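You operate a simulated robot arm through the tools that you are given. There is no shell and no other tool. Be economical: measure what you need, move in short steps, check, and stop when the job is done.

The job below is to be done with a simulated robot arm. You get a single attempt, and the scene is never put back.

Task
Shut the tall case down, then stand its three capacitors on the rings of their colours.
Fine: mains off and the wide read-out at 0 V before a capacitor is lifted.

The check looks at the end state, three seconds after you hand in, the way a careful person would. Anything else that was tipped, shoved, dropped, spilled or broken makes it a failure.

Robot
A 6-joint arm with a two-finger parallel gripper, fixed in place. Base frame: the origin is at the foot of the arm, x ahead of it, y to its left, z up. Readings come in mm, degrees, newtons and seconds.
With the tool pointing down near the work surface it reaches from about 340 to 600 mm from the base axis. Its first joint turns from -166.0 to 166.0 degrees. Payload 3.91 kg.
The tool frame sits at the grasp point between the pads (the TCP): z along the fingers, y along the line on which they close. The tips reach 30 mm beyond it. Largest opening 110 mm; finger width 20, thickness 10; the body of the gripper, 48 by 112 mm, starts 55 mm behind the TCP.
Orientation is told as [roll, pitch, yaw] about the base's x, y, z axes, in that order, counted from this pose: with the fingers straight down and closing along the base's y, the tool's x points along the base's -x, its y along +y and its z along -z.

Tools
- The arm moves only by the tool play_rows. Its argument "motion" is a list of rows, each an object of numbers (a shift or turn left out is 0, a gripper value left out holds the last): "rx", "ry", "rz": the turn, a rotation vector about the tool's x, y, z in units of 120 degrees (1.0 is 120 degrees); "dx", "dy", "dz": the shift along the tool's x, y, z in units of 200 mm (1.0 is 200 mm); "grip": the finger opening in mm, from 0 to 110. In form: [{"rx": .., "ry": .., "rz": .., "dx": .., "dy": .., "dz": .., "grip": ..}, ...]. A call has 1 to 10 rows; each row is the pose to reach, as a shift and turn from the pose commanded when the call began, along the tool's axes at that moment. A call with a number of a shift or a turn outside -1 to 1 is refused whole. A row lasts 0.2 s, in which the tool goes at most 50 mm and 8.6 degrees; a call with a longer step from one row to the next is refused whole, and so is a gripper value outside its range. Where a pose cannot be reached the arm comes as near as it can. A force on the tool above 90 N (or 10 N above the force at the start of the call, whichever is more), or a blocked arm, ends the call early, and 0.2 s more pass. Each finger travels about 108 mm/s and halts on what it meets, pressing with about 37 N; the grip force reading is that of the motor and also rises with nothing between the fingers. The clock runs only during rows and for 0.2 s after the last one: add rows that repeat a pose to give the fingers time. The reply holds the time, the measured pose of the TCP, the force on the tool along the base axes, the opening and the grip force, in the units named above and with some noise, with the torque about the TCP (base axes, N m) and any sound that the robot's microphone picked up.
- Cameras (640 x 400 px; columns grow to the right, rows downward): "scene" is fixed at [218.7, -499.2, 1454.6]; the picture's right is [0.82, 0.57, 0.00], its down [0.45, -0.66, -0.59] and it looks along [-0.34, 0.49, -0.80] (base axes); focal length 214 px, centre (320, 200). "wrist" rides on the gripper at [77, 7, -114] in the tool frame; the picture's right is [-0.09, 1.00, 0.00], its down [-0.80, -0.07, -0.59] and it looks along [-0.59, -0.05, 0.80] (tool axes); focal length 270 px, centre (320, 200). There is no depth. A picture from a camera that has moved, and an enlarged one, comes with that camera's place and axes in the base frame and with its lens.
- capture(camera): a new picture of that camera. The clock stands still meanwhile.
- move_column(by): slides the trunk up (or, below 0, down) by that many mm; the arm rides with it, the base frame stays. It gives what a move gives, with no picture.
- inspect(camera, box): a new picture of the part [left, top, right, bottom] of that camera's present view, enlarged. The clock stands still meanwhile.
- hand_in(): hands the job in; it is judged then, once.

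Work in short steps. Places have to be worked out from the pictures, the camera data and where the tool is seen: move nearer, look again, correct. Check each grasp and each placing, and mend what went wrong. You have 120 turns and 68 pictures in all, those below and enlarged ones among them. Open the gripper and draw the arm clear of the work before you hand the job in, unless the task says otherwise; then end with one line.

The tools are called after ">>>" by a JSON object that holds its "name" and its "arguments". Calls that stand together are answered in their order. play_rows: Moves the arm, as the interface text tells. Its arguments: {"type":"object","properties":{"motion":{"type":"array"}},"required":["motion"]} The other tools are called the same way: move_column (by) slides the trunk up or down; capture (camera) takes a picture; inspect (camera, box) takes an enlarged picture of a part of a camera's view; hand_in () hands the job in.

At the start:

```text
time_s: 0.0
eef_pos: [134.4, -332.3, 1259.5]
tool_rot: [0.0, 0.1, 0.1]
contact_force: [0.8, -0.1, -0.6]
torque: [0.01, 0.01, 0.02]
finger_gap: 110.0
gripper_force: 0.0
trunk travel left (down, up): [-475.0, 65.0]
```

scene: 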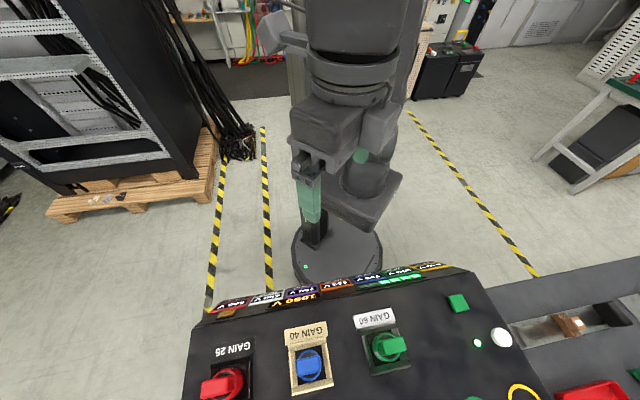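
wrist: 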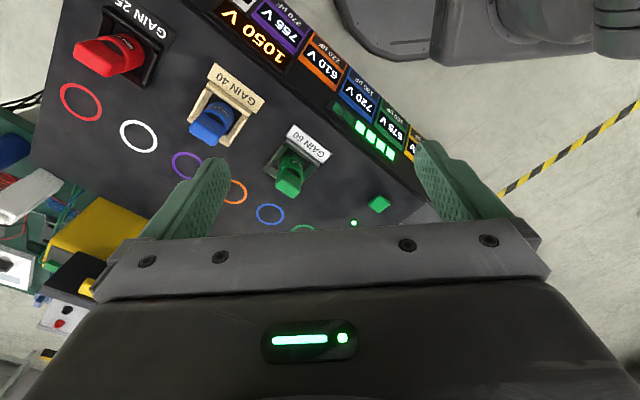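

I'll begin with enlarged views of the panel to identify the controls, read-outs and rings.

>>> {"name": "inspect", "arguments": {"camera": "wrist", "box": [0, 0, 440, 275]}}

>>> {"name": "inspect", "arguments": {"camera": "scene", "box": [180, 240, 436, 400]}}

>>> {"name": "inspect", "arguments": {"camera": "scene", "box": [400, 250, 640, 400]}}

```text
1.45 times, centred on (220, 138) of wrist
camera zoom: at [57.9, -325.7, 1374.3], right [0.09, 1.0, 0.0], down [0.8, -0.07, 0.59], along [0.59, -0.05, -0.8], focal length 393 px, centre (466, 291)
```

zoom: 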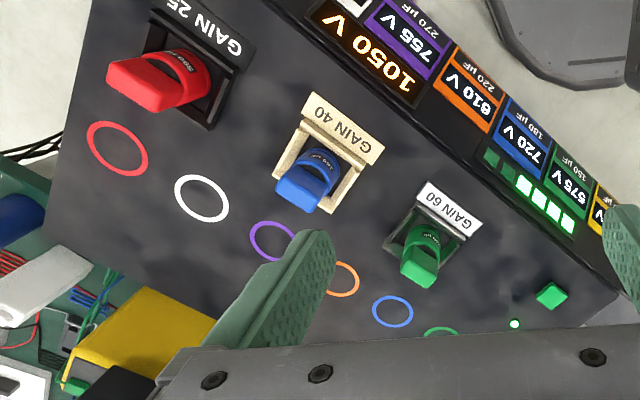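

```text
2.50 times, centred on (308, 320) of scene
camera zoom: at [218.7, -499.2, 1454.6], right [0.82, 0.57, 0.0], down [0.45, -0.66, -0.59], along [-0.34, 0.49, -0.8], focal length 536 px, centre (350, -100)
```

zoom: 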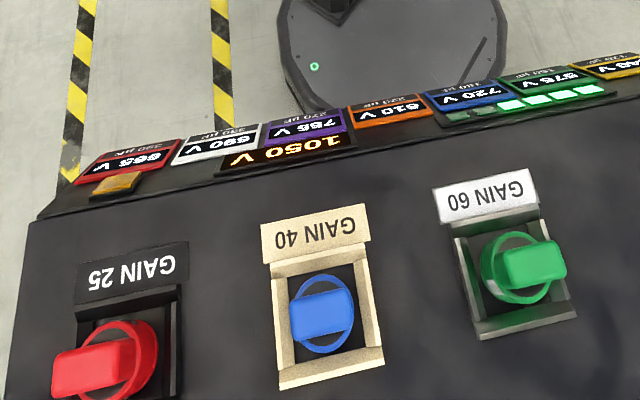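

```text
2.67 times, centred on (520, 325) of scene
camera zoom: at [218.7, -499.2, 1454.6], right [0.82, 0.57, 0.0], down [0.45, -0.66, -0.59], along [-0.34, 0.49, -0.8], focal length 572 px, centre (-213, -133)
```

zoom: 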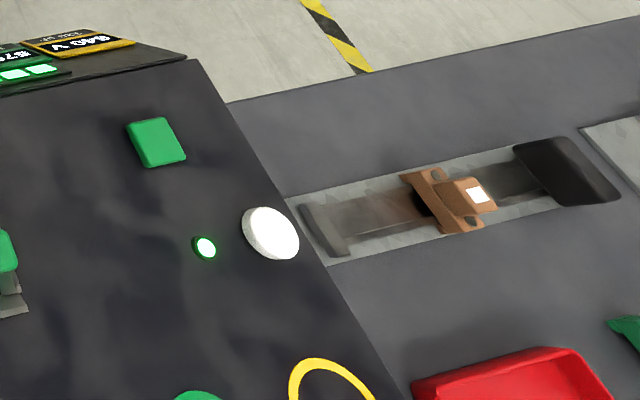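

The case top lies at about z=900, with displays on the side nearest the arm. I'll shift +x to see the green and white buttons and the slider thing better.

>>> {"name": "play_rows", "arguments": {"motion": [{"dx": -0.2}, {"dx": -0.4}, {"dx": -0.6}, {"dx": -0.8}, {"dx": -0.8}]}}

>>> {"name": "capture", "arguments": {"camera": "wrist"}}

```text
time_s: 1.2
eef_pos: [295.6, -331.3, 1261.2]
tool_rot: [0.0, -0.1, 0.0]
contact_force: [0.2, -0.2, 0.4]
torque: [-0.01, 0.0, 0.04]
finger_gap: 110.1
gripper_force: 0.1
trunk travel left (down, up): [-475.0, 65.0]
```

```text
62 pictures are left
camera wrist: at [218.3, -324.9, 1374.8], right [0.09, 1.0, 0.0], down [0.8, -0.07, 0.59], along [0.59, -0.05, -0.8], focal length 270 px, centre (320, 200)
```

wrist: 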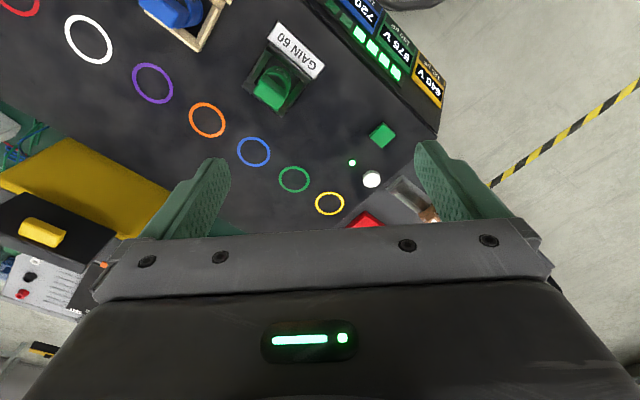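

The view is occluded by the fingers, so I'll close them and yaw the tool to look outward over the case (toward +x,-y).

>>> {"name": "play_rows", "arguments": {"motion": [{"rz": 0.07, "dx": 0.1, "grip": 90}, {"rz": 0.14, "dx": 0.25, "dy": 0.1, "grip": 70}, {"rz": 0.21, "dx": 0.4, "dy": 0.25, "grip": 50}, {"rz": 0.28, "dx": 0.55, "dy": 0.4, "grip": 30}, {"rz": 0.35, "dx": 0.65, "dy": 0.5, "grip": 10}, {"rz": 0.35, "dx": 0.65, "dy": 0.5, "grip": 0}, {"rz": 0.35, "dx": 0.65, "dy": 0.5, "grip": 0}]}}

>>> {"name": "capture", "arguments": {"camera": "wrist"}}

```text
time_s: 2.8
eef_pos: [164.0, -230.6, 1259.1]
tool_rot: [0.1, 0.0, -42.2]
contact_force: [-0.9, 0.2, -0.6]
torque: [0.01, -0.06, 0.02]
finger_gap: 0.1
gripper_force: 37.1
trunk travel left (down, up): [-475.0, 65.0]
```

```text
61 pictures are left
camera wrist: at [111.8, -175.5, 1373.5], right [0.73, 0.68, 0.0], down [0.55, -0.59, 0.59], along [0.4, -0.44, -0.8], focal length 270 px, centre (320, 200)
```

wrist: 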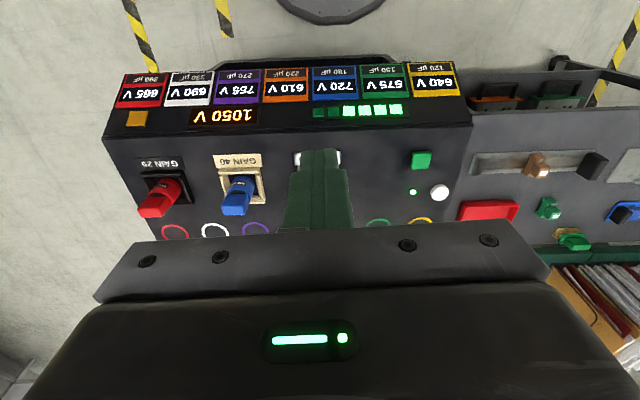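

That aligned view helps a lot. I'll enlarge the controls on both sides.

>>> {"name": "inspect", "arguments": {"camera": "wrist", "box": [100, 60, 300, 185]}}

>>> {"name": "inspect", "arguments": {"camera": "wrist", "box": [300, 55, 640, 268]}}

```text
3.20 times, centred on (200, 122) of wrist
camera zoom: at [111.8, -175.5, 1373.5], right [0.73, 0.68, 0.0], down [0.55, -0.59, 0.59], along [0.4, -0.44, -0.8], focal length 865 px, centre (704, 448)
```

zoom: 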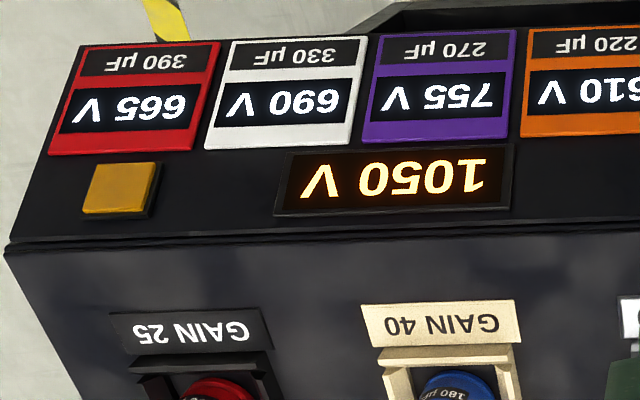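

```text
1.88 times, centred on (470, 162) of wrist
camera zoom: at [111.8, -175.5, 1373.5], right [0.73, 0.68, 0.0], down [0.55, -0.59, 0.59], along [0.4, -0.44, -0.8], focal length 508 px, centre (38, 272)
```

zoom: 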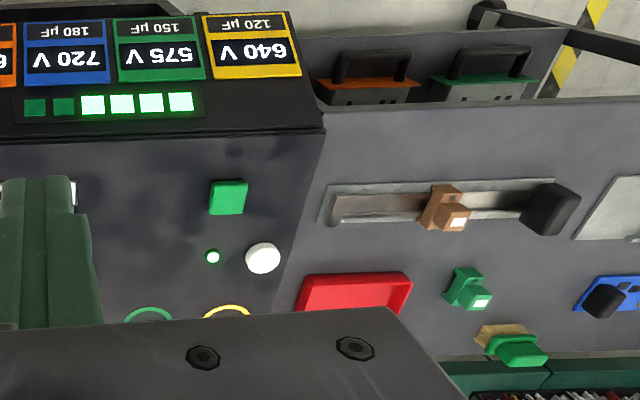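

Next I'll tilt the tool outward and lower it a bit, to see the capacitors, sockets and rings from the robot's side unobstructed.

>>> {"name": "play_rows", "arguments": {"motion": [{"ry": -0.07, "dz": 0.1}, {"ry": -0.14, "dz": 0.2}, {"ry": -0.21, "dz": 0.3, "dx": -0.1}, {"ry": -0.28, "dz": 0.4, "dx": -0.2}, {"ry": -0.28, "dz": 0.4, "dx": -0.2}]}}

>>> {"name": "capture", "arguments": {"camera": "wrist"}}

```text
time_s: 4.0
eef_pos: [193.3, -259.5, 1179.5]
tool_rot: [0.0, -33.7, -42.0]
contact_force: [-0.2, -0.1, -0.1]
torque: [-0.05, 0.0, 0.0]
finger_gap: 0.0
gripper_force: 36.9
trunk travel left (down, up): [-475.0, 65.0]
```

```text
58 pictures are left
camera wrist: at [104.1, -168.5, 1231.4], right [0.72, 0.69, 0.05], down [0.2, -0.28, 0.94], along [0.66, -0.67, -0.34], focal length 270 px, centre (320, 200)
```

wrist: 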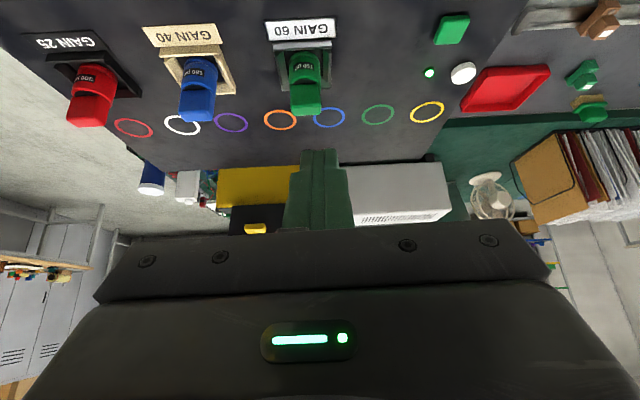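

>>> {"name": "inspect", "arguments": {"camera": "wrist", "box": [20, 0, 276, 160]}}

>>> {"name": "inspect", "arguments": {"camera": "wrist", "box": [240, 0, 496, 160]}}

```text
2.50 times, centred on (148, 80) of wrist
camera zoom: at [104.1, -168.5, 1231.4], right [0.72, 0.69, 0.05], down [0.2, -0.28, 0.94], along [0.66, -0.67, -0.34], focal length 676 px, centre (750, 500)
```

zoom: 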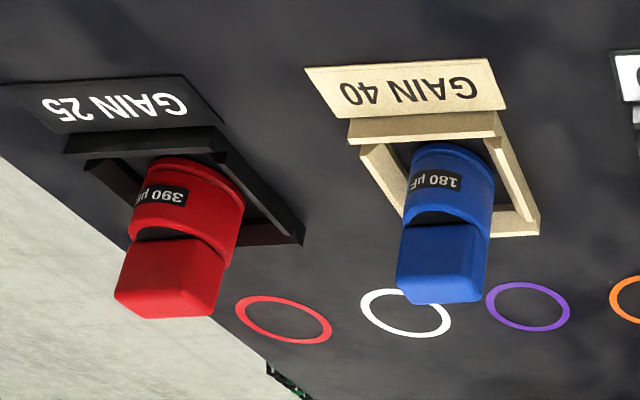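

```text
2.50 times, centred on (368, 80) of wrist
camera zoom: at [104.1, -168.5, 1231.4], right [0.72, 0.69, 0.05], down [0.2, -0.28, 0.94], along [0.66, -0.67, -0.34], focal length 676 px, centre (200, 500)
```

zoom: 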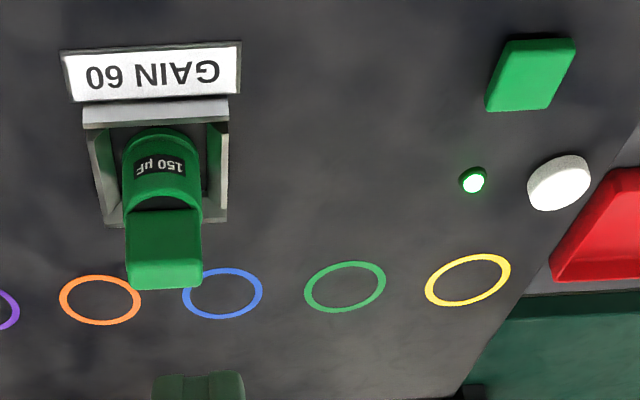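

Next, a closer look at the button cluster: move along the case toward it.

>>> {"name": "play_rows", "arguments": {"motion": [{"dy": 0.2}, {"dy": 0.4, "dz": 0.1}, {"dy": 0.6, "dz": 0.2}, {"dy": 0.75, "dz": 0.3}, {"dy": 0.75, "dz": 0.4}, {"dy": 0.75, "dz": 0.4}]}}

>>> {"name": "capture", "arguments": {"camera": "wrist"}}

```text
time_s: 5.4
eef_pos: [328.4, -176.3, 1112.7]
tool_rot: [0.1, -33.7, -42.0]
contact_force: [0.4, 0.1, 0.6]
torque: [0.02, -0.01, 0.0]
finger_gap: 0.1
gripper_force: 36.6
trunk travel left (down, up): [-475.0, 65.0]
```

```text
55 pictures are left
camera wrist: at [237.7, -86.0, 1165.4], right [0.72, 0.69, 0.05], down [0.2, -0.28, 0.94], along [0.66, -0.67, -0.34], focal length 270 px, centre (320, 200)
```

wrist: 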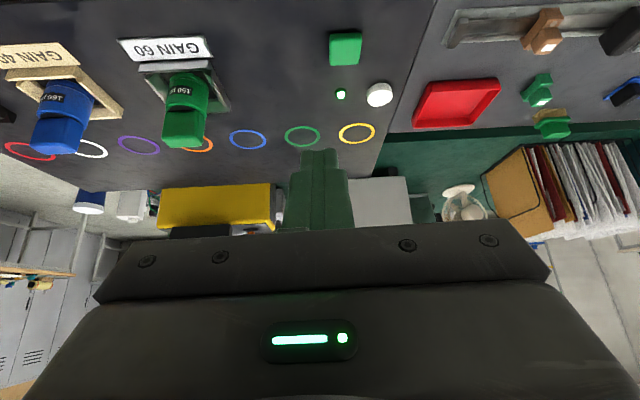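

>>> {"name": "inspect", "arguments": {"camera": "wrist", "box": [300, 10, 440, 140]}}

>>> {"name": "inspect", "arguments": {"camera": "wrist", "box": [430, 0, 640, 150]}}

```text
3.08 times, centred on (370, 75) of wrist
camera zoom: at [237.7, -86.0, 1165.4], right [0.72, 0.69, 0.05], down [0.2, -0.28, 0.94], along [0.66, -0.67, -0.34], focal length 832 px, centre (166, 585)
```

zoom: 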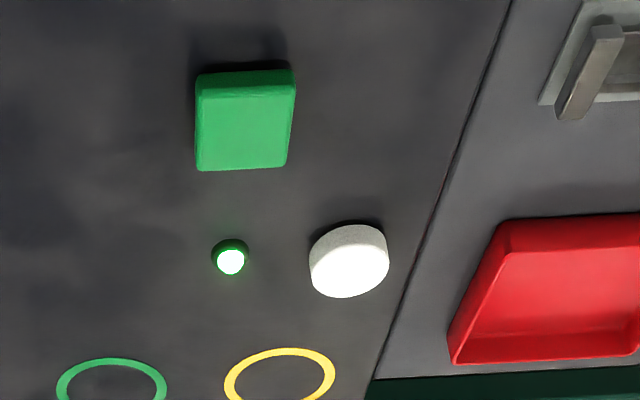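

```text
2.67 times, centred on (535, 75) of wrist
camera zoom: at [237.7, -86.0, 1165.4], right [0.72, 0.69, 0.05], down [0.2, -0.28, 0.94], along [0.66, -0.67, -0.34], focal length 721 px, centre (-253, 533)
```

zoom: 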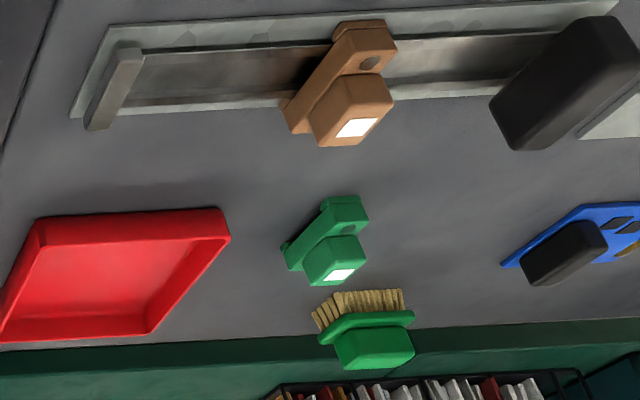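

The neighbouring bench items look unrelated. Buttons on the tall case: white round beside the lit lamp (likely mains), green square, amber square. I'll straighten the tool and hover over the white button at about (519,-243,904).

>>> {"name": "play_rows", "arguments": {"motion": [{"ry": 0.07}, {"ry": 0.14}, {"ry": 0.21}, {"ry": 0.281}, {"ry": 0.281}]}}

>>> {"name": "play_rows", "arguments": {"motion": [{"dx": -0.2, "dy": 0.08}, {"dx": -0.4, "dy": 0.16}, {"dx": -0.6, "dy": 0.24}, {"dx": -0.8, "dy": 0.32}, {"dx": -0.935, "dy": 0.39}, {"dx": -0.935, "dy": 0.39, "dz": 0.2}, {"dx": -0.935, "dy": 0.39, "dz": 0.4}, {"dx": -0.935, "dy": 0.39, "dz": 0.55}, {"dx": -0.935, "dy": 0.39, "dz": 0.55}]}}

>>> {"name": "capture", "arguments": {"camera": "wrist"}}

```text
time_s: 6.6
eef_pos: [327.6, -176.8, 1113.4]
tool_rot: [0.1, 0.3, -42.0]
contact_force: [0.4, -0.4, 0.2]
torque: [0.02, 0.02, 0.02]
finger_gap: 0.0
gripper_force: 36.9
trunk travel left (down, up): [-475.0, 65.0]
```

```text
time_s: 8.6
eef_pos: [518.9, -243.0, 1001.7]
tool_rot: [0.0, 0.2, -42.0]
contact_force: [-0.8, 0.4, -0.5]
torque: [-0.01, 0.0, 0.01]
finger_gap: 0.4
gripper_force: 36.6
trunk travel left (down, up): [-475.0, 65.0]
```

```text
52 pictures are left
camera wrist: at [466.9, -187.5, 1116.5], right [0.73, 0.68, 0.0], down [0.55, -0.59, 0.59], along [0.4, -0.43, -0.81], focal length 270 px, centre (320, 200)
```

wrist: 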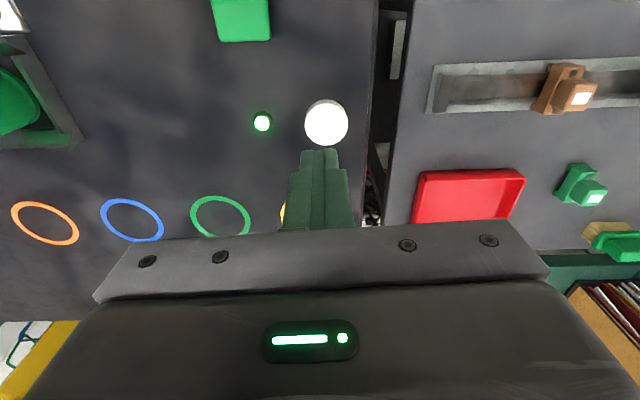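

Aligned over the white button (tip at z≈972). Descending in small steps.

>>> {"name": "play_rows", "arguments": {"motion": [{"dz": 0.12}, {"dz": 0.22}, {"dz": 0.26}, {"dz": 0.28}, {"dz": 0.28}]}}

```text
time_s: 9.8
eef_pos: [519.5, -244.6, 946.6]
tool_rot: [0.0, 0.1, -42.1]
contact_force: [0.2, -0.2, 0.0]
torque: [0.01, 0.02, -0.01]
finger_gap: 0.1
gripper_force: 37.5
trunk travel left (down, up): [-475.0, 65.0]
```

>>> {"name": "play_rows", "arguments": {"motion": [{"dz": 0.015}, {"dz": 0.03}, {"dz": 0.03}]}}

```text
time_s: 10.6
eef_pos: [518.0, -244.5, 941.5]
tool_rot: [0.0, 0.2, -42.0]
contact_force: [-0.8, 0.2, 0.0]
torque: [0.01, 0.03, 0.01]
finger_gap: 0.3
gripper_force: 36.9
trunk travel left (down, up): [-475.0, 65.0]
```

No contact yet (tip ≈911); continuing down.

>>> {"name": "play_rows", "arguments": {"motion": [{"dz": 0.015}, {"dz": 0.03}, {"dz": 0.03}]}}

```text
time_s: 11.4
eef_pos: [518.2, -245.1, 934.8]
tool_rot: [-0.1, 0.1, -42.0]
contact_force: [0.1, -0.3, 0.4]
torque: [0.01, -0.05, 0.02]
finger_gap: 0.0
gripper_force: 36.7
trunk travel left (down, up): [-475.0, 65.0]
```

>>> {"name": "play_rows", "arguments": {"motion": [{"dz": 0.01}, {"dz": 0.02}, {"dz": 0.03}, {"dz": 0.03}]}}

```text
time_s: 12.4
eef_pos: [517.9, -244.4, 928.9]
tool_rot: [0.0, 0.1, -41.9]
contact_force: [0.0, -0.7, 3.0]
torque: [-0.02, 0.01, -0.02]
finger_gap: 0.1
gripper_force: 37.0
trunk travel left (down, up): [-475.0, 65.0]
heard: click
```

A click at about 3 N. I'll retract and check the lamp and read-outs.

>>> {"name": "play_rows", "arguments": {"motion": [{"dz": -0.1}, {"dz": -0.3}, {"dz": -0.4}, {"dz": -0.4}]}}

>>> {"name": "capture", "arguments": {"camera": "scene"}}

```text
time_s: 13.4
eef_pos: [519.1, -244.2, 1010.7]
tool_rot: [-0.1, 0.2, -42.0]
contact_force: [0.5, 1.1, -0.9]
torque: [-0.02, 0.02, -0.02]
finger_gap: 0.1
gripper_force: 36.8
trunk travel left (down, up): [-475.0, 65.0]
```

```text
51 pictures are left
```

scene: 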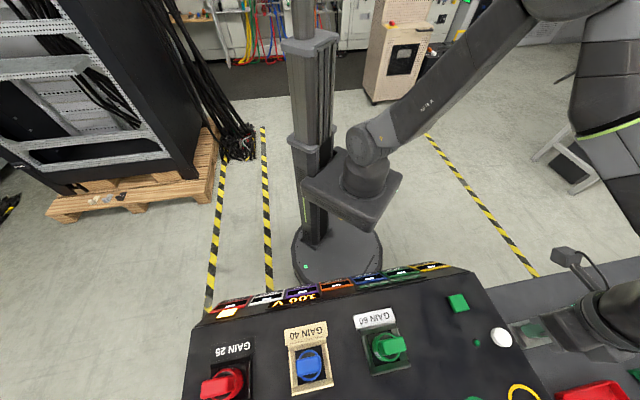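

>>> {"name": "inspect", "arguments": {"camera": "scene", "box": [190, 250, 510, 400]}}

```text
2.00 times, centred on (350, 325) of scene
camera zoom: at [218.7, -499.2, 1454.6], right [0.82, 0.57, 0.0], down [0.45, -0.66, -0.59], along [-0.34, 0.49, -0.8], focal length 429 px, centre (260, -50)
```

zoom: 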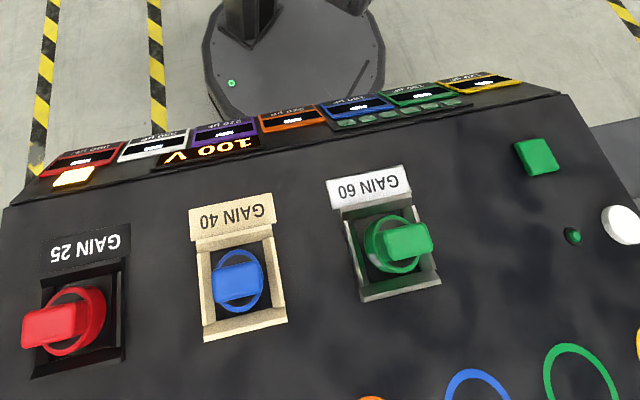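

Mains off: lamp dark, gauge dark, read-out at 100 V residual, and the amber key has lit up, so it is presumably the discharge key. It sits on the steep display face at about (-26,-556,860). I'll rise and travel over there.

>>> {"name": "play_rows", "arguments": {"motion": [{"dz": -0.24}, {"dz": -0.48}, {"dz": -0.7}, {"dz": -0.7, "dy": -0.2, "dx": 0.1}, {"dz": -0.7, "dy": -0.4, "dx": 0.2}, {"dz": -0.7, "dy": -0.6, "dx": 0.3}, {"dz": -0.7, "dy": -0.8, "dx": 0.4}, {"dz": -0.7, "dy": -0.98, "dx": 0.5}, {"dz": -0.7, "dy": -0.98, "dx": 0.5}]}}

>>> {"name": "play_rows", "arguments": {"motion": [{"dy": -0.2, "dx": 0.1}, {"dy": -0.4, "dx": 0.2}, {"dy": -0.6, "dx": 0.3}, {"dy": -0.8, "dx": 0.4}, {"dy": -0.98, "dx": 0.5}, {"dy": -0.98, "dx": 0.5}]}}

>>> {"name": "play_rows", "arguments": {"motion": [{"dy": -0.2, "dx": 0.1, "ry": -0.07}, {"dy": -0.4, "dx": 0.2, "ry": -0.14}, {"dy": -0.6, "dx": 0.3, "ry": -0.21}, {"dy": -0.8, "dx": 0.4, "ry": -0.28}, {"dy": -0.98, "dx": 0.5, "ry": -0.35}, {"dy": -0.98, "dx": 0.5, "ry": -0.42}, {"dy": -0.98, "dx": 0.5, "ry": -0.47}, {"dy": -0.98, "dx": 0.5, "ry": -0.47}]}}

>>> {"name": "capture", "arguments": {"camera": "wrist"}}

```text
time_s: 15.4
eef_pos: [313.6, -325.1, 1149.0]
tool_rot: [0.0, 0.1, -42.1]
contact_force: [-0.4, -0.1, -0.3]
torque: [-0.02, 0.0, 0.02]
finger_gap: 0.0
gripper_force: 37.3
trunk travel left (down, up): [-475.0, 65.0]
```

```text
time_s: 16.8
eef_pos: [107.7, -401.4, 1150.6]
tool_rot: [0.0, 0.2, -42.0]
contact_force: [0.2, 0.1, 0.6]
torque: [0.02, 0.02, -0.01]
finger_gap: 0.0
gripper_force: 37.0
trunk travel left (down, up): [-475.0, 65.0]
```

```text
time_s: 18.6
eef_pos: [-98.2, -481.3, 1150.5]
tool_rot: [0.0, -56.4, -42.0]
contact_force: [-0.1, -0.6, 0.4]
torque: [0.01, 0.04, -0.04]
finger_gap: 0.0
gripper_force: 36.2
trunk travel left (down, up): [-475.0, 65.0]
```

```text
49 pictures are left
camera wrist: at [-195.4, -384.2, 1149.5], right [0.7, 0.71, 0.07], down [-0.09, -0.02, 1.0], along [0.71, -0.71, 0.05], focal length 270 px, centre (320, 200)
```

wrist: 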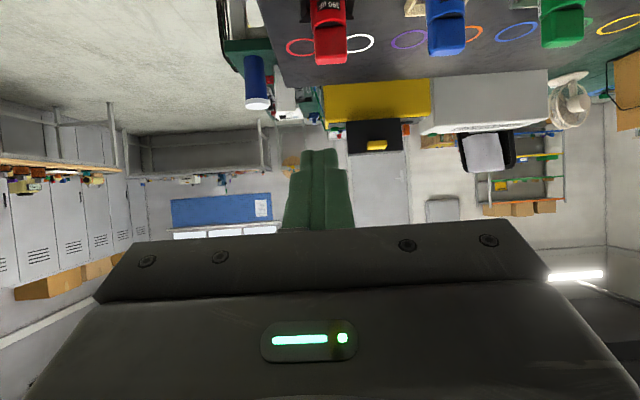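

Reached the pressing orientation. Lower straight down about 170 mm and look at the amber key.

>>> {"name": "play_rows", "arguments": {"motion": [{"dx": 0.17, "dz": 0.112}, {"dx": 0.34, "dz": 0.225}, {"dx": 0.51, "dz": 0.338}, {"dx": 0.7, "dz": 0.465}, {"dx": 0.7, "dz": 0.465}]}}

>>> {"name": "capture", "arguments": {"camera": "wrist"}}

>>> {"name": "capture", "arguments": {"camera": "scene"}}

```text
time_s: 19.8
eef_pos: [-97.6, -481.4, 979.8]
tool_rot: [0.0, -56.3, -42.0]
contact_force: [-0.4, 0.5, -0.2]
torque: [-0.05, 0.01, -0.01]
finger_gap: 0.1
gripper_force: 37.0
trunk travel left (down, up): [-475.0, 65.0]
```

```text
48 pictures are left
camera wrist: at [-195.7, -384.1, 979.7], right [0.7, 0.71, 0.07], down [-0.08, -0.02, 1.0], along [0.71, -0.71, 0.05], focal length 270 px, centre (320, 200)
```

wrist: 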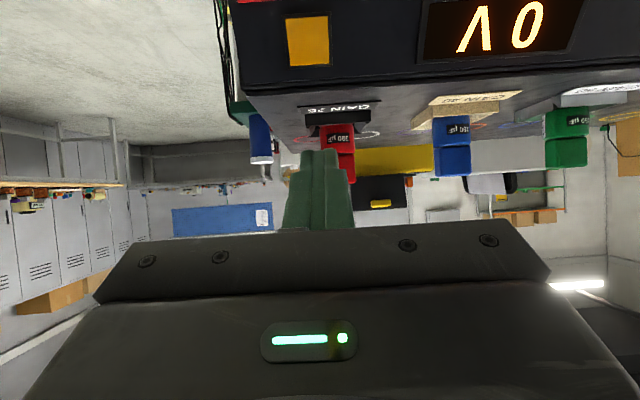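

```text
47 pictures are left
```

scene: 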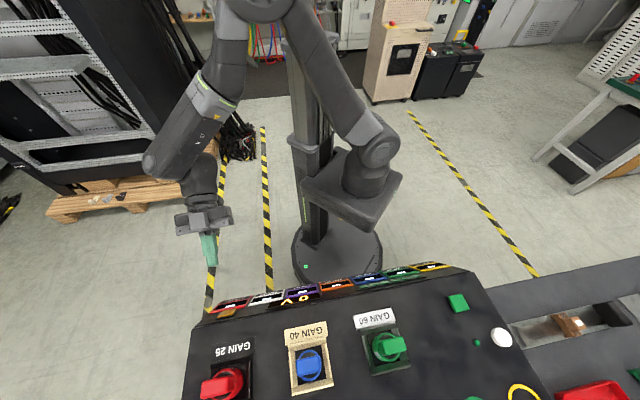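

The wide read-out has bled down to 0 V on its own. I'll check the displays and lamp in a close-up.

>>> {"name": "inspect", "arguments": {"camera": "scene", "box": [200, 255, 360, 355]}}

>>> {"name": "inspect", "arguments": {"camera": "scene", "box": [350, 255, 530, 368]}}

```text
4.00 times, centred on (280, 305) of scene
camera zoom: at [218.7, -499.2, 1454.6], right [0.82, 0.57, 0.0], down [0.45, -0.66, -0.59], along [-0.34, 0.49, -0.8], focal length 858 px, centre (480, -220)
```

zoom: 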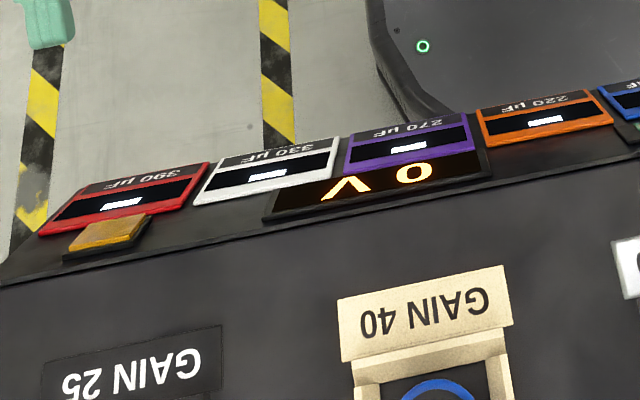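

```text
3.54 times, centred on (440, 312) of scene
camera zoom: at [218.7, -499.2, 1454.6], right [0.82, 0.57, 0.0], down [0.45, -0.66, -0.59], along [-0.34, 0.49, -0.8], focal length 759 px, centre (-105, -195)
```

zoom: 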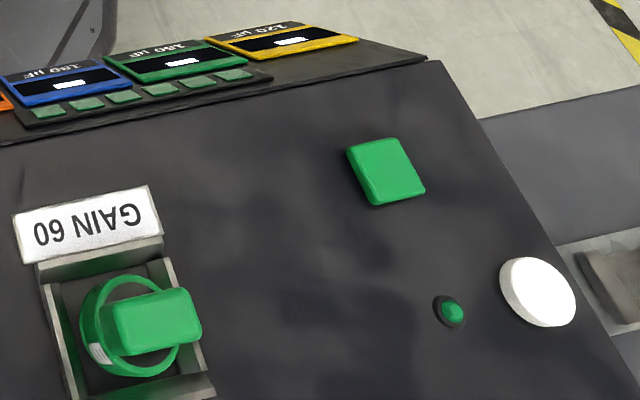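

Shut-down confirmed: lamp and gauge off, wide read-out at 0 V. Now the capacitors: a side-on close-up from here to get their heights.

>>> {"name": "inspect", "arguments": {"camera": "wrist", "box": [290, 60, 600, 200]}}

```text
2.06 times, centred on (445, 130) of wrist
camera zoom: at [-195.7, -384.1, 979.7], right [0.7, 0.71, 0.07], down [-0.08, -0.02, 1.0], along [0.71, -0.71, 0.05], focal length 558 px, centre (62, 344)
```

zoom: 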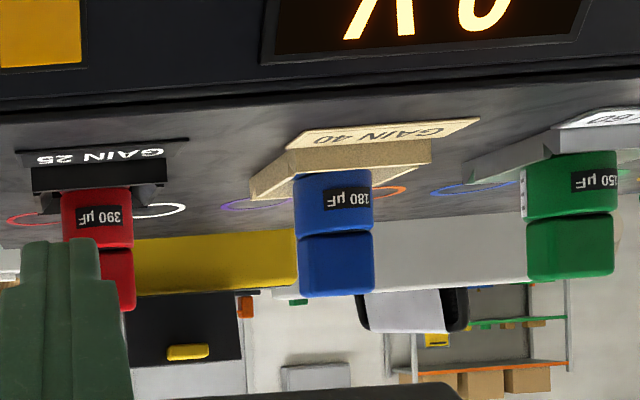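

Fin blocks span about z 935–979, roughly 48 mm along the case and 27 mm deep. The rings lie beyond the vertical-tool reach, so I'll use a tool leaning 45° outward for both pick and place. Green first: rise and travel to it, opening the gripper.

>>> {"name": "play_rows", "arguments": {"motion": [{"dx": -0.17, "dz": -0.112}, {"dx": -0.34, "dz": -0.225}, {"dx": -0.51, "dz": -0.338}, {"dx": -0.7, "dz": -0.465}, {"dx": -0.7, "dz": -0.465}]}}

>>> {"name": "play_rows", "arguments": {"motion": [{"dy": 0.19, "dz": 0.075, "dx": -0.05, "grip": 90}, {"dy": 0.38, "dz": 0.15, "dx": -0.1}, {"dy": 0.57, "dz": 0.225, "dx": -0.15}, {"dy": 0.76, "dz": 0.3, "dx": -0.2}, {"dy": 0.95, "dz": 0.375, "dx": -0.249}, {"dy": 0.95, "dz": 0.375, "dx": -0.249, "ry": 0.05, "rx": 0.01, "rz": 0.007}, {"dy": 0.95, "dz": 0.375, "dx": -0.249, "ry": 0.094, "rx": 0.021, "rz": 0.014}, {"dy": 0.95, "dz": 0.375, "dx": -0.249, "ry": 0.094, "rx": 0.021, "rz": 0.014}]}}

```text
time_s: 21.0
eef_pos: [-97.5, -482.4, 1149.5]
tool_rot: [0.0, -56.3, -42.1]
contact_force: [0.3, -0.3, 0.8]
torque: [0.02, 0.0, -0.01]
finger_gap: 0.2
gripper_force: 37.0
trunk travel left (down, up): [-475.0, 65.0]
```

```text
time_s: 22.8
eef_pos: [94.7, -398.7, 1149.5]
tool_rot: [-0.5, -44.9, -44.7]
contact_force: [0.6, -0.2, -0.4]
torque: [-0.01, 0.01, -0.02]
finger_gap: 90.0
gripper_force: 0.1
trunk travel left (down, up): [-475.0, 65.0]
```

>>> {"name": "play_rows", "arguments": {"motion": [{"dy": 0.2, "dx": 0.02}, {"dy": 0.4, "dx": 0.04}, {"dy": 0.6, "dx": 0.06}, {"dy": 0.785, "dx": 0.09, "dz": 0.1}, {"dy": 0.785, "dx": 0.09, "dz": 0.3}, {"dy": 0.785, "dx": 0.09, "dz": 0.4}, {"dy": 0.785, "dx": 0.09, "dz": 0.4}]}}

>>> {"name": "capture", "arguments": {"camera": "wrist"}}

>>> {"name": "inspect", "arguments": {"camera": "scene", "box": [280, 280, 472, 400]}}

```text
time_s: 24.4
eef_pos: [238.6, -318.8, 1079.6]
tool_rot: [-0.4, -45.0, -44.7]
contact_force: [0.6, -0.6, 0.0]
torque: [0.01, 0.03, -0.04]
finger_gap: 89.6
gripper_force: 0.2
trunk travel left (down, up): [-475.0, 65.0]
```

```text
43 pictures are left
camera wrist: at [148.4, -218.6, 1105.8], right [0.75, 0.66, 0.06], down [0.06, -0.15, 0.99], along [0.66, -0.74, -0.15], focal length 270 px, centre (320, 200)
```

wrist: 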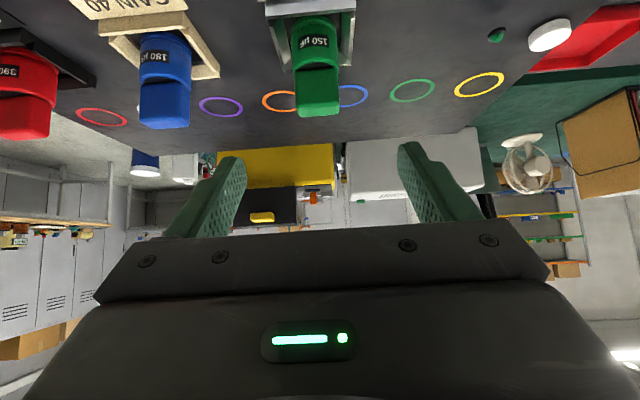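

```text
3.33 times, centred on (376, 340) of scene
camera zoom: at [218.7, -499.2, 1454.6], right [0.82, 0.57, 0.0], down [0.45, -0.66, -0.59], along [-0.34, 0.49, -0.8], focal length 715 px, centre (133, -267)
```

zoom: 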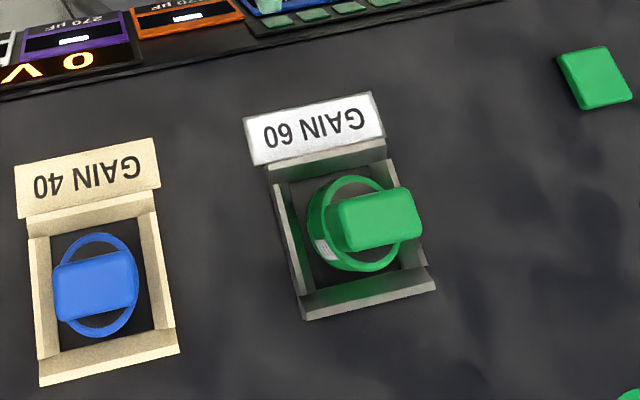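

The fin lines up with the tool axis (column 317 vs 320); remaining travel is about 166 mm along the tool. I'll advance 120 first, then check.

>>> {"name": "play_rows", "arguments": {"motion": [{"dz": 0.2, "dx": 0.005}, {"dz": 0.4, "dx": 0.01, "dy": -0.005}, {"dz": 0.55, "dx": 0.02, "dy": -0.01}, {"dz": 0.65, "dx": 0.02, "dy": -0.01}, {"dz": 0.65, "dx": 0.02, "dy": -0.01}]}}

>>> {"name": "capture", "arguments": {"camera": "wrist"}}

>>> {"name": "inspect", "arguments": {"camera": "scene", "box": [280, 280, 472, 400]}}

```text
time_s: 25.6
eef_pos: [297.9, -383.5, 984.6]
tool_rot: [-0.4, -45.1, -44.9]
contact_force: [0.0, 0.8, -0.5]
torque: [0.01, 0.01, 0.01]
finger_gap: 89.9
gripper_force: 0.1
trunk travel left (down, up): [-475.0, 65.0]
```

```text
41 pictures are left
camera wrist: at [208.6, -284.0, 1010.8], right [0.75, 0.66, 0.06], down [0.06, -0.15, 0.99], along [0.66, -0.74, -0.15], focal length 270 px, centre (320, 200)
```

wrist: 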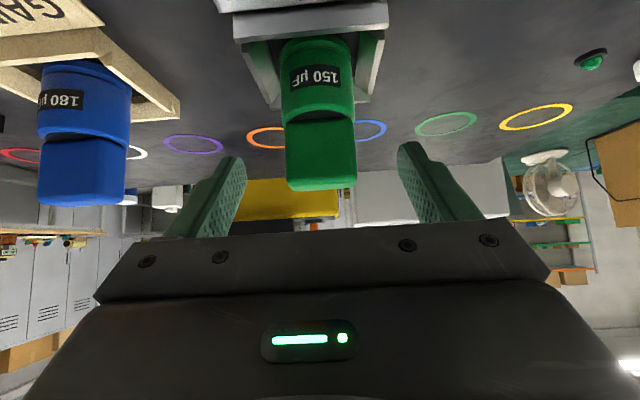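

```text
3.33 times, centred on (376, 340) of scene
camera zoom: at [218.7, -499.2, 1454.6], right [0.82, 0.57, 0.0], down [0.45, -0.66, -0.59], along [-0.34, 0.49, -0.8], focal length 715 px, centre (133, -267)
```

zoom: 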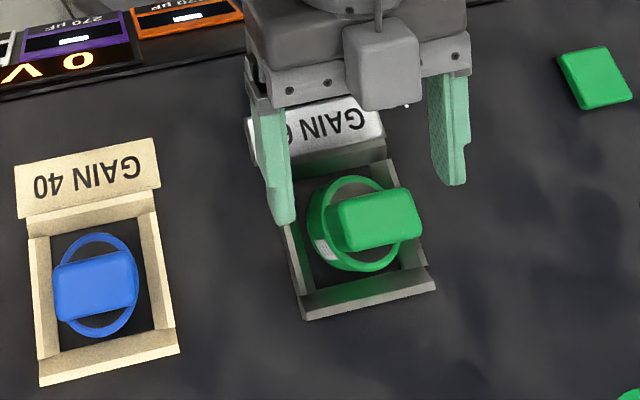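

Well aligned. Advance the last 36 mm and close on the fin.

>>> {"name": "play_rows", "arguments": {"motion": [{"dz": 0.09}, {"dz": 0.18}, {"dz": 0.18, "grip": 70}, {"dz": 0.18, "grip": 50}, {"dz": 0.18, "grip": 30}, {"dz": 0.18, "grip": 30}]}}

>>> {"name": "capture", "arguments": {"camera": "wrist"}}

```text
time_s: 27.0
eef_pos: [317.7, -402.2, 959.8]
tool_rot: [-0.4, -45.0, -44.7]
contact_force: [0.4, -0.6, -0.6]
torque: [0.03, 0.02, 0.03]
finger_gap: 45.8
gripper_force: 37.2
trunk travel left (down, up): [-475.0, 65.0]
```

```text
39 pictures are left
camera wrist: at [226.4, -301.3, 985.3], right [0.75, 0.66, 0.06], down [0.06, -0.15, 0.99], along [0.66, -0.74, -0.15], focal length 270 px, centre (320, 200)
```

wrist: 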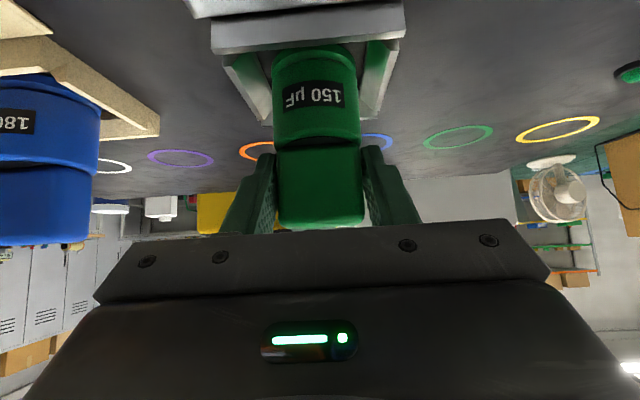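

Gripped at 45.8 mm. Lift gently and watch the force.

>>> {"name": "play_rows", "arguments": {"motion": [{"dx": -0.018, "dz": -0.018}, {"dx": -0.036, "dz": -0.036}, {"dx": -0.072, "dz": -0.072}, {"dx": -0.106, "dz": -0.106}, {"dx": -0.106, "dz": -0.106}]}}

```text
time_s: 28.2
eef_pos: [317.6, -403.0, 989.4]
tool_rot: [-0.5, -45.0, -44.7]
contact_force: [-0.2, 0.8, -2.8]
torque: [-0.01, 0.02, -0.01]
finger_gap: 45.7
gripper_force: 37.4
trunk travel left (down, up): [-475.0, 65.0]
```

Cap is free (about 2.8 N). Raise it further, then carry it to above the green ring at about (516,-405).

>>> {"name": "play_rows", "arguments": {"motion": [{"dx": -0.14, "dz": -0.14}, {"dx": -0.283, "dz": -0.283}, {"dx": -0.283, "dz": -0.283, "dy": 0.2}, {"dx": -0.383, "dz": -0.183, "dy": 0.4}, {"dx": -0.483, "dz": -0.083, "dy": 0.55}, {"dx": -0.583, "dz": 0.017, "dy": 0.65}, {"dx": -0.683, "dz": 0.117, "dy": 0.69}, {"dx": -0.783, "dz": 0.217, "dy": 0.69}, {"dx": -0.783, "dz": 0.217, "dy": 0.69}]}}

>>> {"name": "capture", "arguments": {"camera": "wrist"}}

```text
time_s: 30.2
eef_pos: [515.0, -406.3, 1068.0]
tool_rot: [-0.4, -45.0, -44.8]
contact_force: [0.3, -0.2, -1.2]
torque: [0.01, 0.02, 0.02]
finger_gap: 45.9
gripper_force: 36.5
out of reach, approached as far as the arm can: row 4, 5
trunk travel left (down, up): [-475.0, 65.0]
```

```text
38 pictures are left
camera wrist: at [424.0, -305.1, 1094.5], right [0.75, 0.66, 0.06], down [0.06, -0.15, 0.99], along [0.66, -0.74, -0.15], focal length 270 px, centre (320, 200)
```

wrist: 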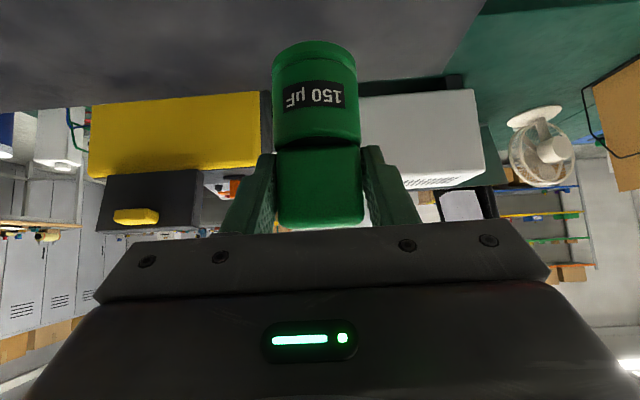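

Still held, over the expected ring position. Descend 80 mm and look for the ring under the cap.

>>> {"name": "play_rows", "arguments": {"motion": [{"dx": 0.1, "dz": 0.1}, {"dx": 0.2, "dz": 0.2}, {"dx": 0.283, "dz": 0.283}, {"dx": 0.283, "dz": 0.283}]}}

>>> {"name": "capture", "arguments": {"camera": "wrist"}}

```text
time_s: 31.2
eef_pos: [530.0, -390.1, 999.6]
tool_rot: [-0.7, -44.9, -44.7]
contact_force: [-0.6, 0.2, -1.3]
torque: [0.0, 0.03, 0.03]
finger_gap: 46.4
gripper_force: 36.5
out of reach, approached as far as the arm can: row 1, 2, 3, 4
trunk travel left (down, up): [-475.0, 65.0]
```

```text
37 pictures are left
camera wrist: at [440.4, -289.8, 1026.5], right [0.75, 0.66, 0.05], down [0.06, -0.15, 0.99], along [0.66, -0.74, -0.15], focal length 270 px, centre (320, 200)
```

wrist: 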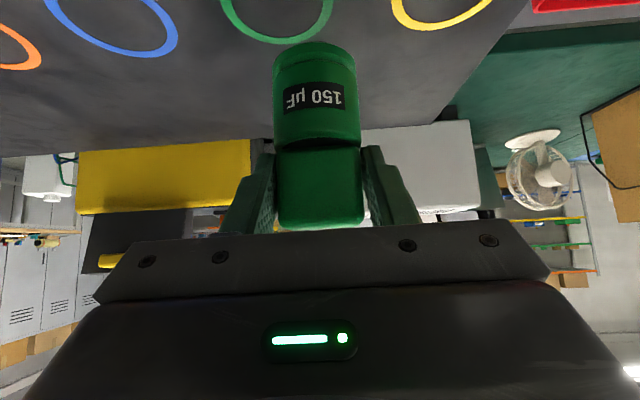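

Ring visible, but the arm is at its reach limit at this height because the shoulder is too high. I'll raise the arm and then lower the trunk to gain reach.

>>> {"name": "play_rows", "arguments": {"motion": [{"dx": -0.1, "dz": -0.1}, {"dx": -0.25, "dz": -0.25}, {"dx": -0.4, "dz": -0.4}, {"dx": -0.53, "dz": -0.53}, {"dx": -0.53, "dz": -0.53}]}}

>>> {"name": "move_column", "arguments": {"by": -80}}

```text
time_s: 32.4
eef_pos: [530.7, -388.5, 1151.4]
tool_rot: [-0.3, -45.0, -44.7]
contact_force: [0.0, -0.5, -2.6]
torque: [0.01, -0.03, -0.05]
finger_gap: 46.7
gripper_force: 36.4
trunk travel left (down, up): [-475.0, 65.0]
```

```text
time_s: 33.6
eef_pos: [530.6, -390.0, 1069.9]
tool_rot: [-0.3, -45.0, -44.7]
contact_force: [0.3, -0.8, -0.5]
torque: [0.03, 0.0, 0.05]
finger_gap: 47.1
gripper_force: 37.0
trunk travel left (down, up): [-395.0, 145.0]
```

The finger gap crept from 45.7 to 47.1; I'll check the grasp visually.

>>> {"name": "capture", "arguments": {"camera": "wrist"}}

```text
36 pictures are left
camera wrist: at [440.2, -289.1, 1096.7], right [0.75, 0.66, 0.06], down [0.06, -0.15, 0.99], along [0.66, -0.74, -0.15], focal length 270 px, centre (320, 200)
```

wrist: 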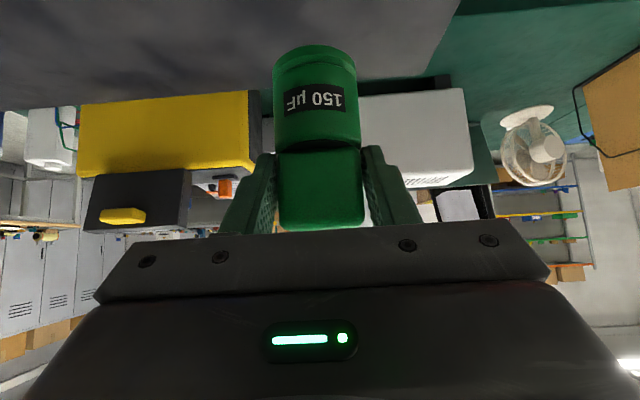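

Only a slight shift; the grasp holds. Ring re-estimated at (518,-405). Correct sideways and descend 75 mm.

>>> {"name": "play_rows", "arguments": {"motion": [{"dy": -0.0975}, {"dy": -0.0975, "dx": 0.1, "dz": 0.1}, {"dy": -0.0975, "dx": 0.2, "dz": 0.2}, {"dy": -0.0975, "dx": 0.265, "dz": 0.265}, {"dy": -0.0975, "dx": 0.265, "dz": 0.265}]}}

>>> {"name": "capture", "arguments": {"camera": "wrist"}}

```text
time_s: 34.8
eef_pos: [516.7, -403.5, 995.5]
tool_rot: [-0.4, -45.0, -44.8]
contact_force: [-0.1, -1.0, -1.4]
torque: [0.03, 0.02, 0.01]
finger_gap: 47.2
gripper_force: 36.5
trunk travel left (down, up): [-395.0, 145.0]
```

```text
35 pictures are left
camera wrist: at [426.0, -303.6, 1021.7], right [0.75, 0.66, 0.06], down [0.06, -0.15, 0.99], along [0.66, -0.74, -0.15], focal length 270 px, centre (320, 200)
```

wrist: 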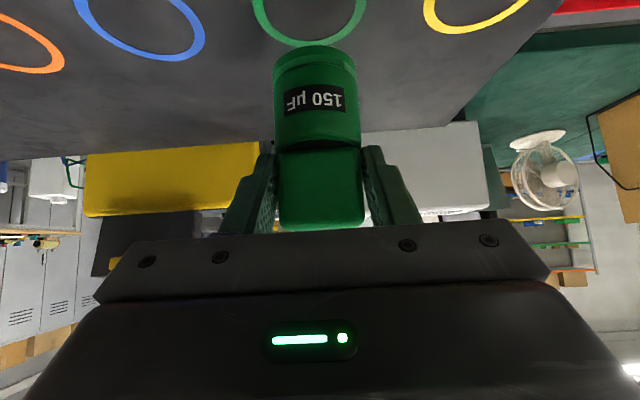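

In reach now and centred on the ring within a couple of mm. Descend towards the surface.

>>> {"name": "play_rows", "arguments": {"motion": [{"dy": -0.007, "dx": 0.05, "dz": 0.045}, {"dy": -0.007, "dx": 0.1, "dz": 0.095}, {"dy": -0.007, "dx": 0.115, "dz": 0.11}, {"dy": -0.007, "dx": 0.115, "dz": 0.11}]}}

>>> {"name": "capture", "arguments": {"camera": "wrist"}}

```text
time_s: 35.8
eef_pos: [515.3, -405.3, 963.4]
tool_rot: [-0.5, -44.9, -44.7]
contact_force: [0.7, 0.2, -1.6]
torque: [0.03, 0.03, -0.02]
finger_gap: 46.8
gripper_force: 37.4
trunk travel left (down, up): [-395.0, 145.0]
```

```text
34 pictures are left
camera wrist: at [424.5, -304.0, 989.7], right [0.75, 0.66, 0.06], down [0.06, -0.15, 0.99], along [0.66, -0.74, -0.15], focal length 270 px, centre (320, 200)
```

wrist: 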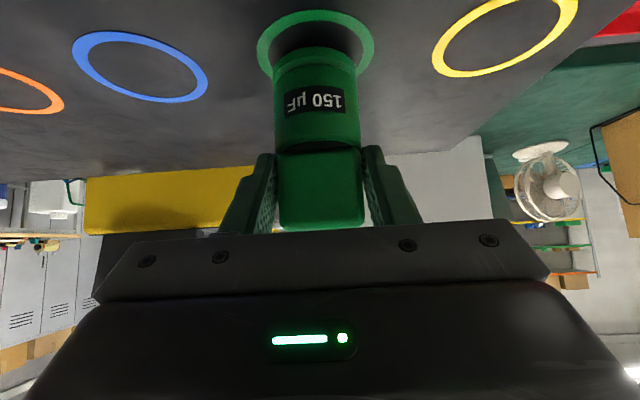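

Nicely centred; still slightly above the surface. Lower in fine steps until contact.

>>> {"name": "play_rows", "arguments": {"motion": [{"dx": 0.01, "dz": 0.01}, {"dx": 0.02, "dz": 0.02}, {"dx": 0.02, "dz": 0.02}]}}

>>> {"name": "play_rows", "arguments": {"motion": [{"dx": 0.005, "dz": 0.005}, {"dx": 0.01, "dz": 0.01}, {"dx": 0.01, "dz": 0.01}]}}

```text
time_s: 36.6
eef_pos: [514.5, -404.5, 958.1]
tool_rot: [-0.6, -45.0, -44.8]
contact_force: [-0.1, 0.8, -2.0]
torque: [-0.03, 0.01, 0.04]
finger_gap: 47.0
gripper_force: 37.2
trunk travel left (down, up): [-395.0, 145.0]
```

```text
time_s: 37.4
eef_pos: [514.4, -403.5, 957.1]
tool_rot: [-0.6, -45.1, -44.9]
contact_force: [1.1, -0.5, 10.7]
torque: [0.16, -0.07, 0.0]
finger_gap: 46.9
gripper_force: 37.3
trunk travel left (down, up): [-395.0, 145.0]
```

Contact made (about 11 N). Take a check picture before release.

>>> {"name": "play_rows", "arguments": {"motion": [{"dx": -0.004, "dz": -0.004}, {"dx": -0.004, "dz": -0.004}]}}

>>> {"name": "capture", "arguments": {"camera": "wrist"}}

```text
time_s: 38.0
eef_pos: [514.8, -403.1, 956.6]
tool_rot: [-0.5, -45.0, -44.7]
contact_force: [2.8, -2.1, 8.7]
torque: [-0.05, -0.15, -0.05]
finger_gap: 46.8
gripper_force: 36.8
trunk travel left (down, up): [-395.0, 145.0]
```

```text
33 pictures are left
camera wrist: at [424.7, -303.6, 983.5], right [0.75, 0.66, 0.06], down [0.06, -0.15, 0.99], along [0.66, -0.74, -0.15], focal length 270 px, centre (320, 200)
```

wrist: 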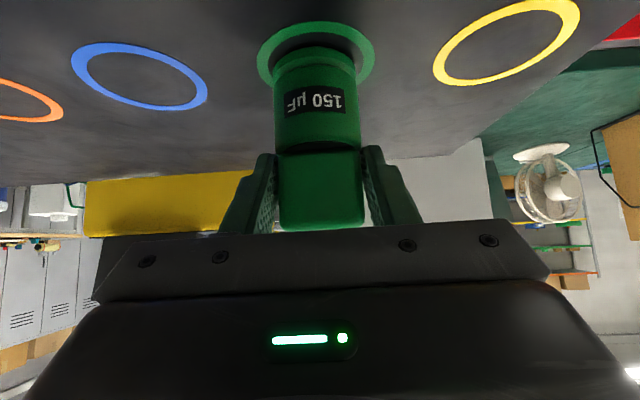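

I'll zoom in to check the seating against the ring before releasing.

>>> {"name": "inspect", "arguments": {"camera": "wrist", "box": [220, 0, 412, 120]}}

```text
3.33 times, centred on (316, 60) of wrist
camera zoom: at [424.7, -303.6, 983.5], right [0.75, 0.66, 0.06], down [0.06, -0.15, 0.99], along [0.66, -0.74, -0.15], focal length 901 px, centre (333, 667)
```

zoom: 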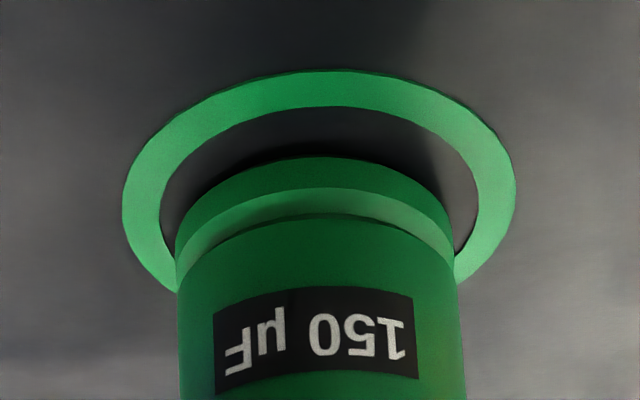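

The base looks about 9 mm too far outward relative to the ring. I'll lift slightly, shift 9 mm inward, and set down again.

>>> {"name": "play_rows", "arguments": {"motion": [{"dx": -0.025, "dz": -0.025}, {"dx": 0.007, "dz": -0.057}, {"dx": 0.017, "dz": -0.047}, {"dx": 0.024, "dz": -0.04}, {"dx": 0.024, "dz": -0.04}]}}

>>> {"name": "inspect", "arguments": {"camera": "wrist", "box": [220, 0, 412, 120]}}

```text
time_s: 39.2
eef_pos: [505.8, -397.8, 958.1]
tool_rot: [-0.6, -44.7, -44.9]
contact_force: [0.5, -0.3, -0.6]
torque: [0.0, 0.01, 0.01]
finger_gap: 46.7
gripper_force: 37.0
trunk travel left (down, up): [-395.0, 145.0]
```

```text
3.33 times, centred on (316, 60) of wrist
camera zoom: at [417.5, -297.1, 985.3], right [0.75, 0.66, 0.05], down [0.06, -0.15, 0.99], along [0.66, -0.74, -0.15], focal length 901 px, centre (333, 667)
```

zoom: 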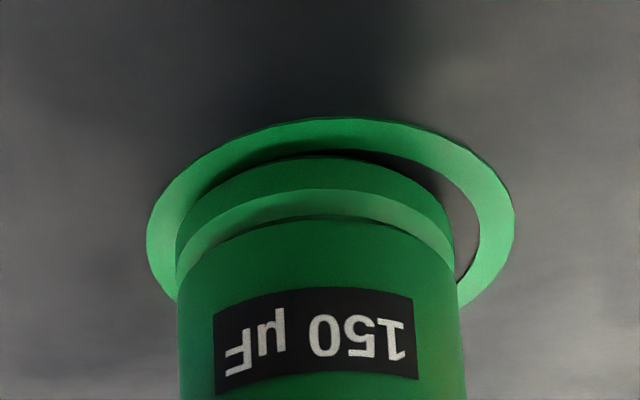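

Now centred in depth; 2 mm to the +u side is needed. Shift and lower to contact.

>>> {"name": "play_rows", "arguments": {"motion": [{"dy": 0.0115}, {"dy": 0.0115, "dx": 0.004, "dz": 0.004}, {"dy": 0.0115, "dx": 0.008, "dz": 0.008}, {"dy": 0.0115, "dx": 0.008, "dz": 0.008}]}}

>>> {"name": "inspect", "arguments": {"camera": "wrist", "box": [220, 0, 412, 120]}}

```text
time_s: 40.2
eef_pos: [509.2, -395.8, 957.7]
tool_rot: [-0.9, -44.9, -44.7]
contact_force: [3.3, 0.8, 8.3]
torque: [0.17, -0.28, -0.03]
finger_gap: 47.2
gripper_force: 37.4
trunk travel left (down, up): [-395.0, 145.0]
```

```text
3.33 times, centred on (316, 60) of wrist
camera zoom: at [419.4, -295.4, 983.6], right [0.75, 0.66, 0.05], down [0.06, -0.15, 0.99], along [0.66, -0.74, -0.15], focal length 901 px, centre (333, 667)
```

zoom: 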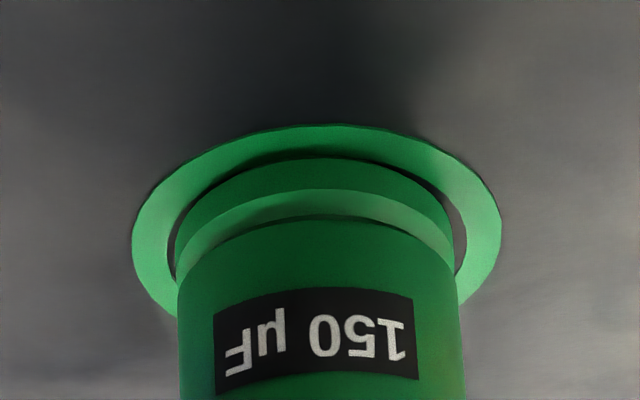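

Centred and in contact. Release.

>>> {"name": "play_rows", "arguments": {"motion": [{"dx": -0.003, "dz": -0.003, "grip": 52}, {"dx": -0.003, "dz": -0.003, "grip": 65}, {"dx": -0.003, "dz": -0.003, "grip": 90}, {"dx": -0.003, "dz": -0.003, "grip": 90}]}}

>>> {"name": "capture", "arguments": {"camera": "wrist"}}

```text
time_s: 41.2
eef_pos: [509.8, -396.8, 956.5]
tool_rot: [-0.7, -44.9, -44.7]
contact_force: [0.2, 0.9, 0.3]
torque: [0.0, 0.03, 0.01]
finger_gap: 90.0
gripper_force: 0.1
trunk travel left (down, up): [-395.0, 145.0]
```

```text
29 pictures are left
camera wrist: at [419.3, -295.7, 983.8], right [0.75, 0.66, 0.05], down [0.06, -0.15, 0.99], along [0.66, -0.74, -0.15], focal length 270 px, centre (320, 200)
```

wrist: 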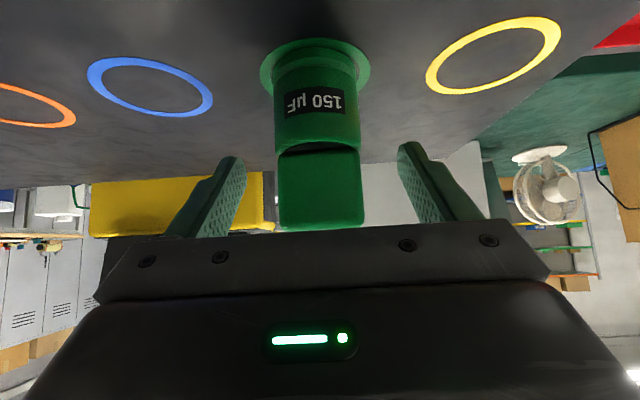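

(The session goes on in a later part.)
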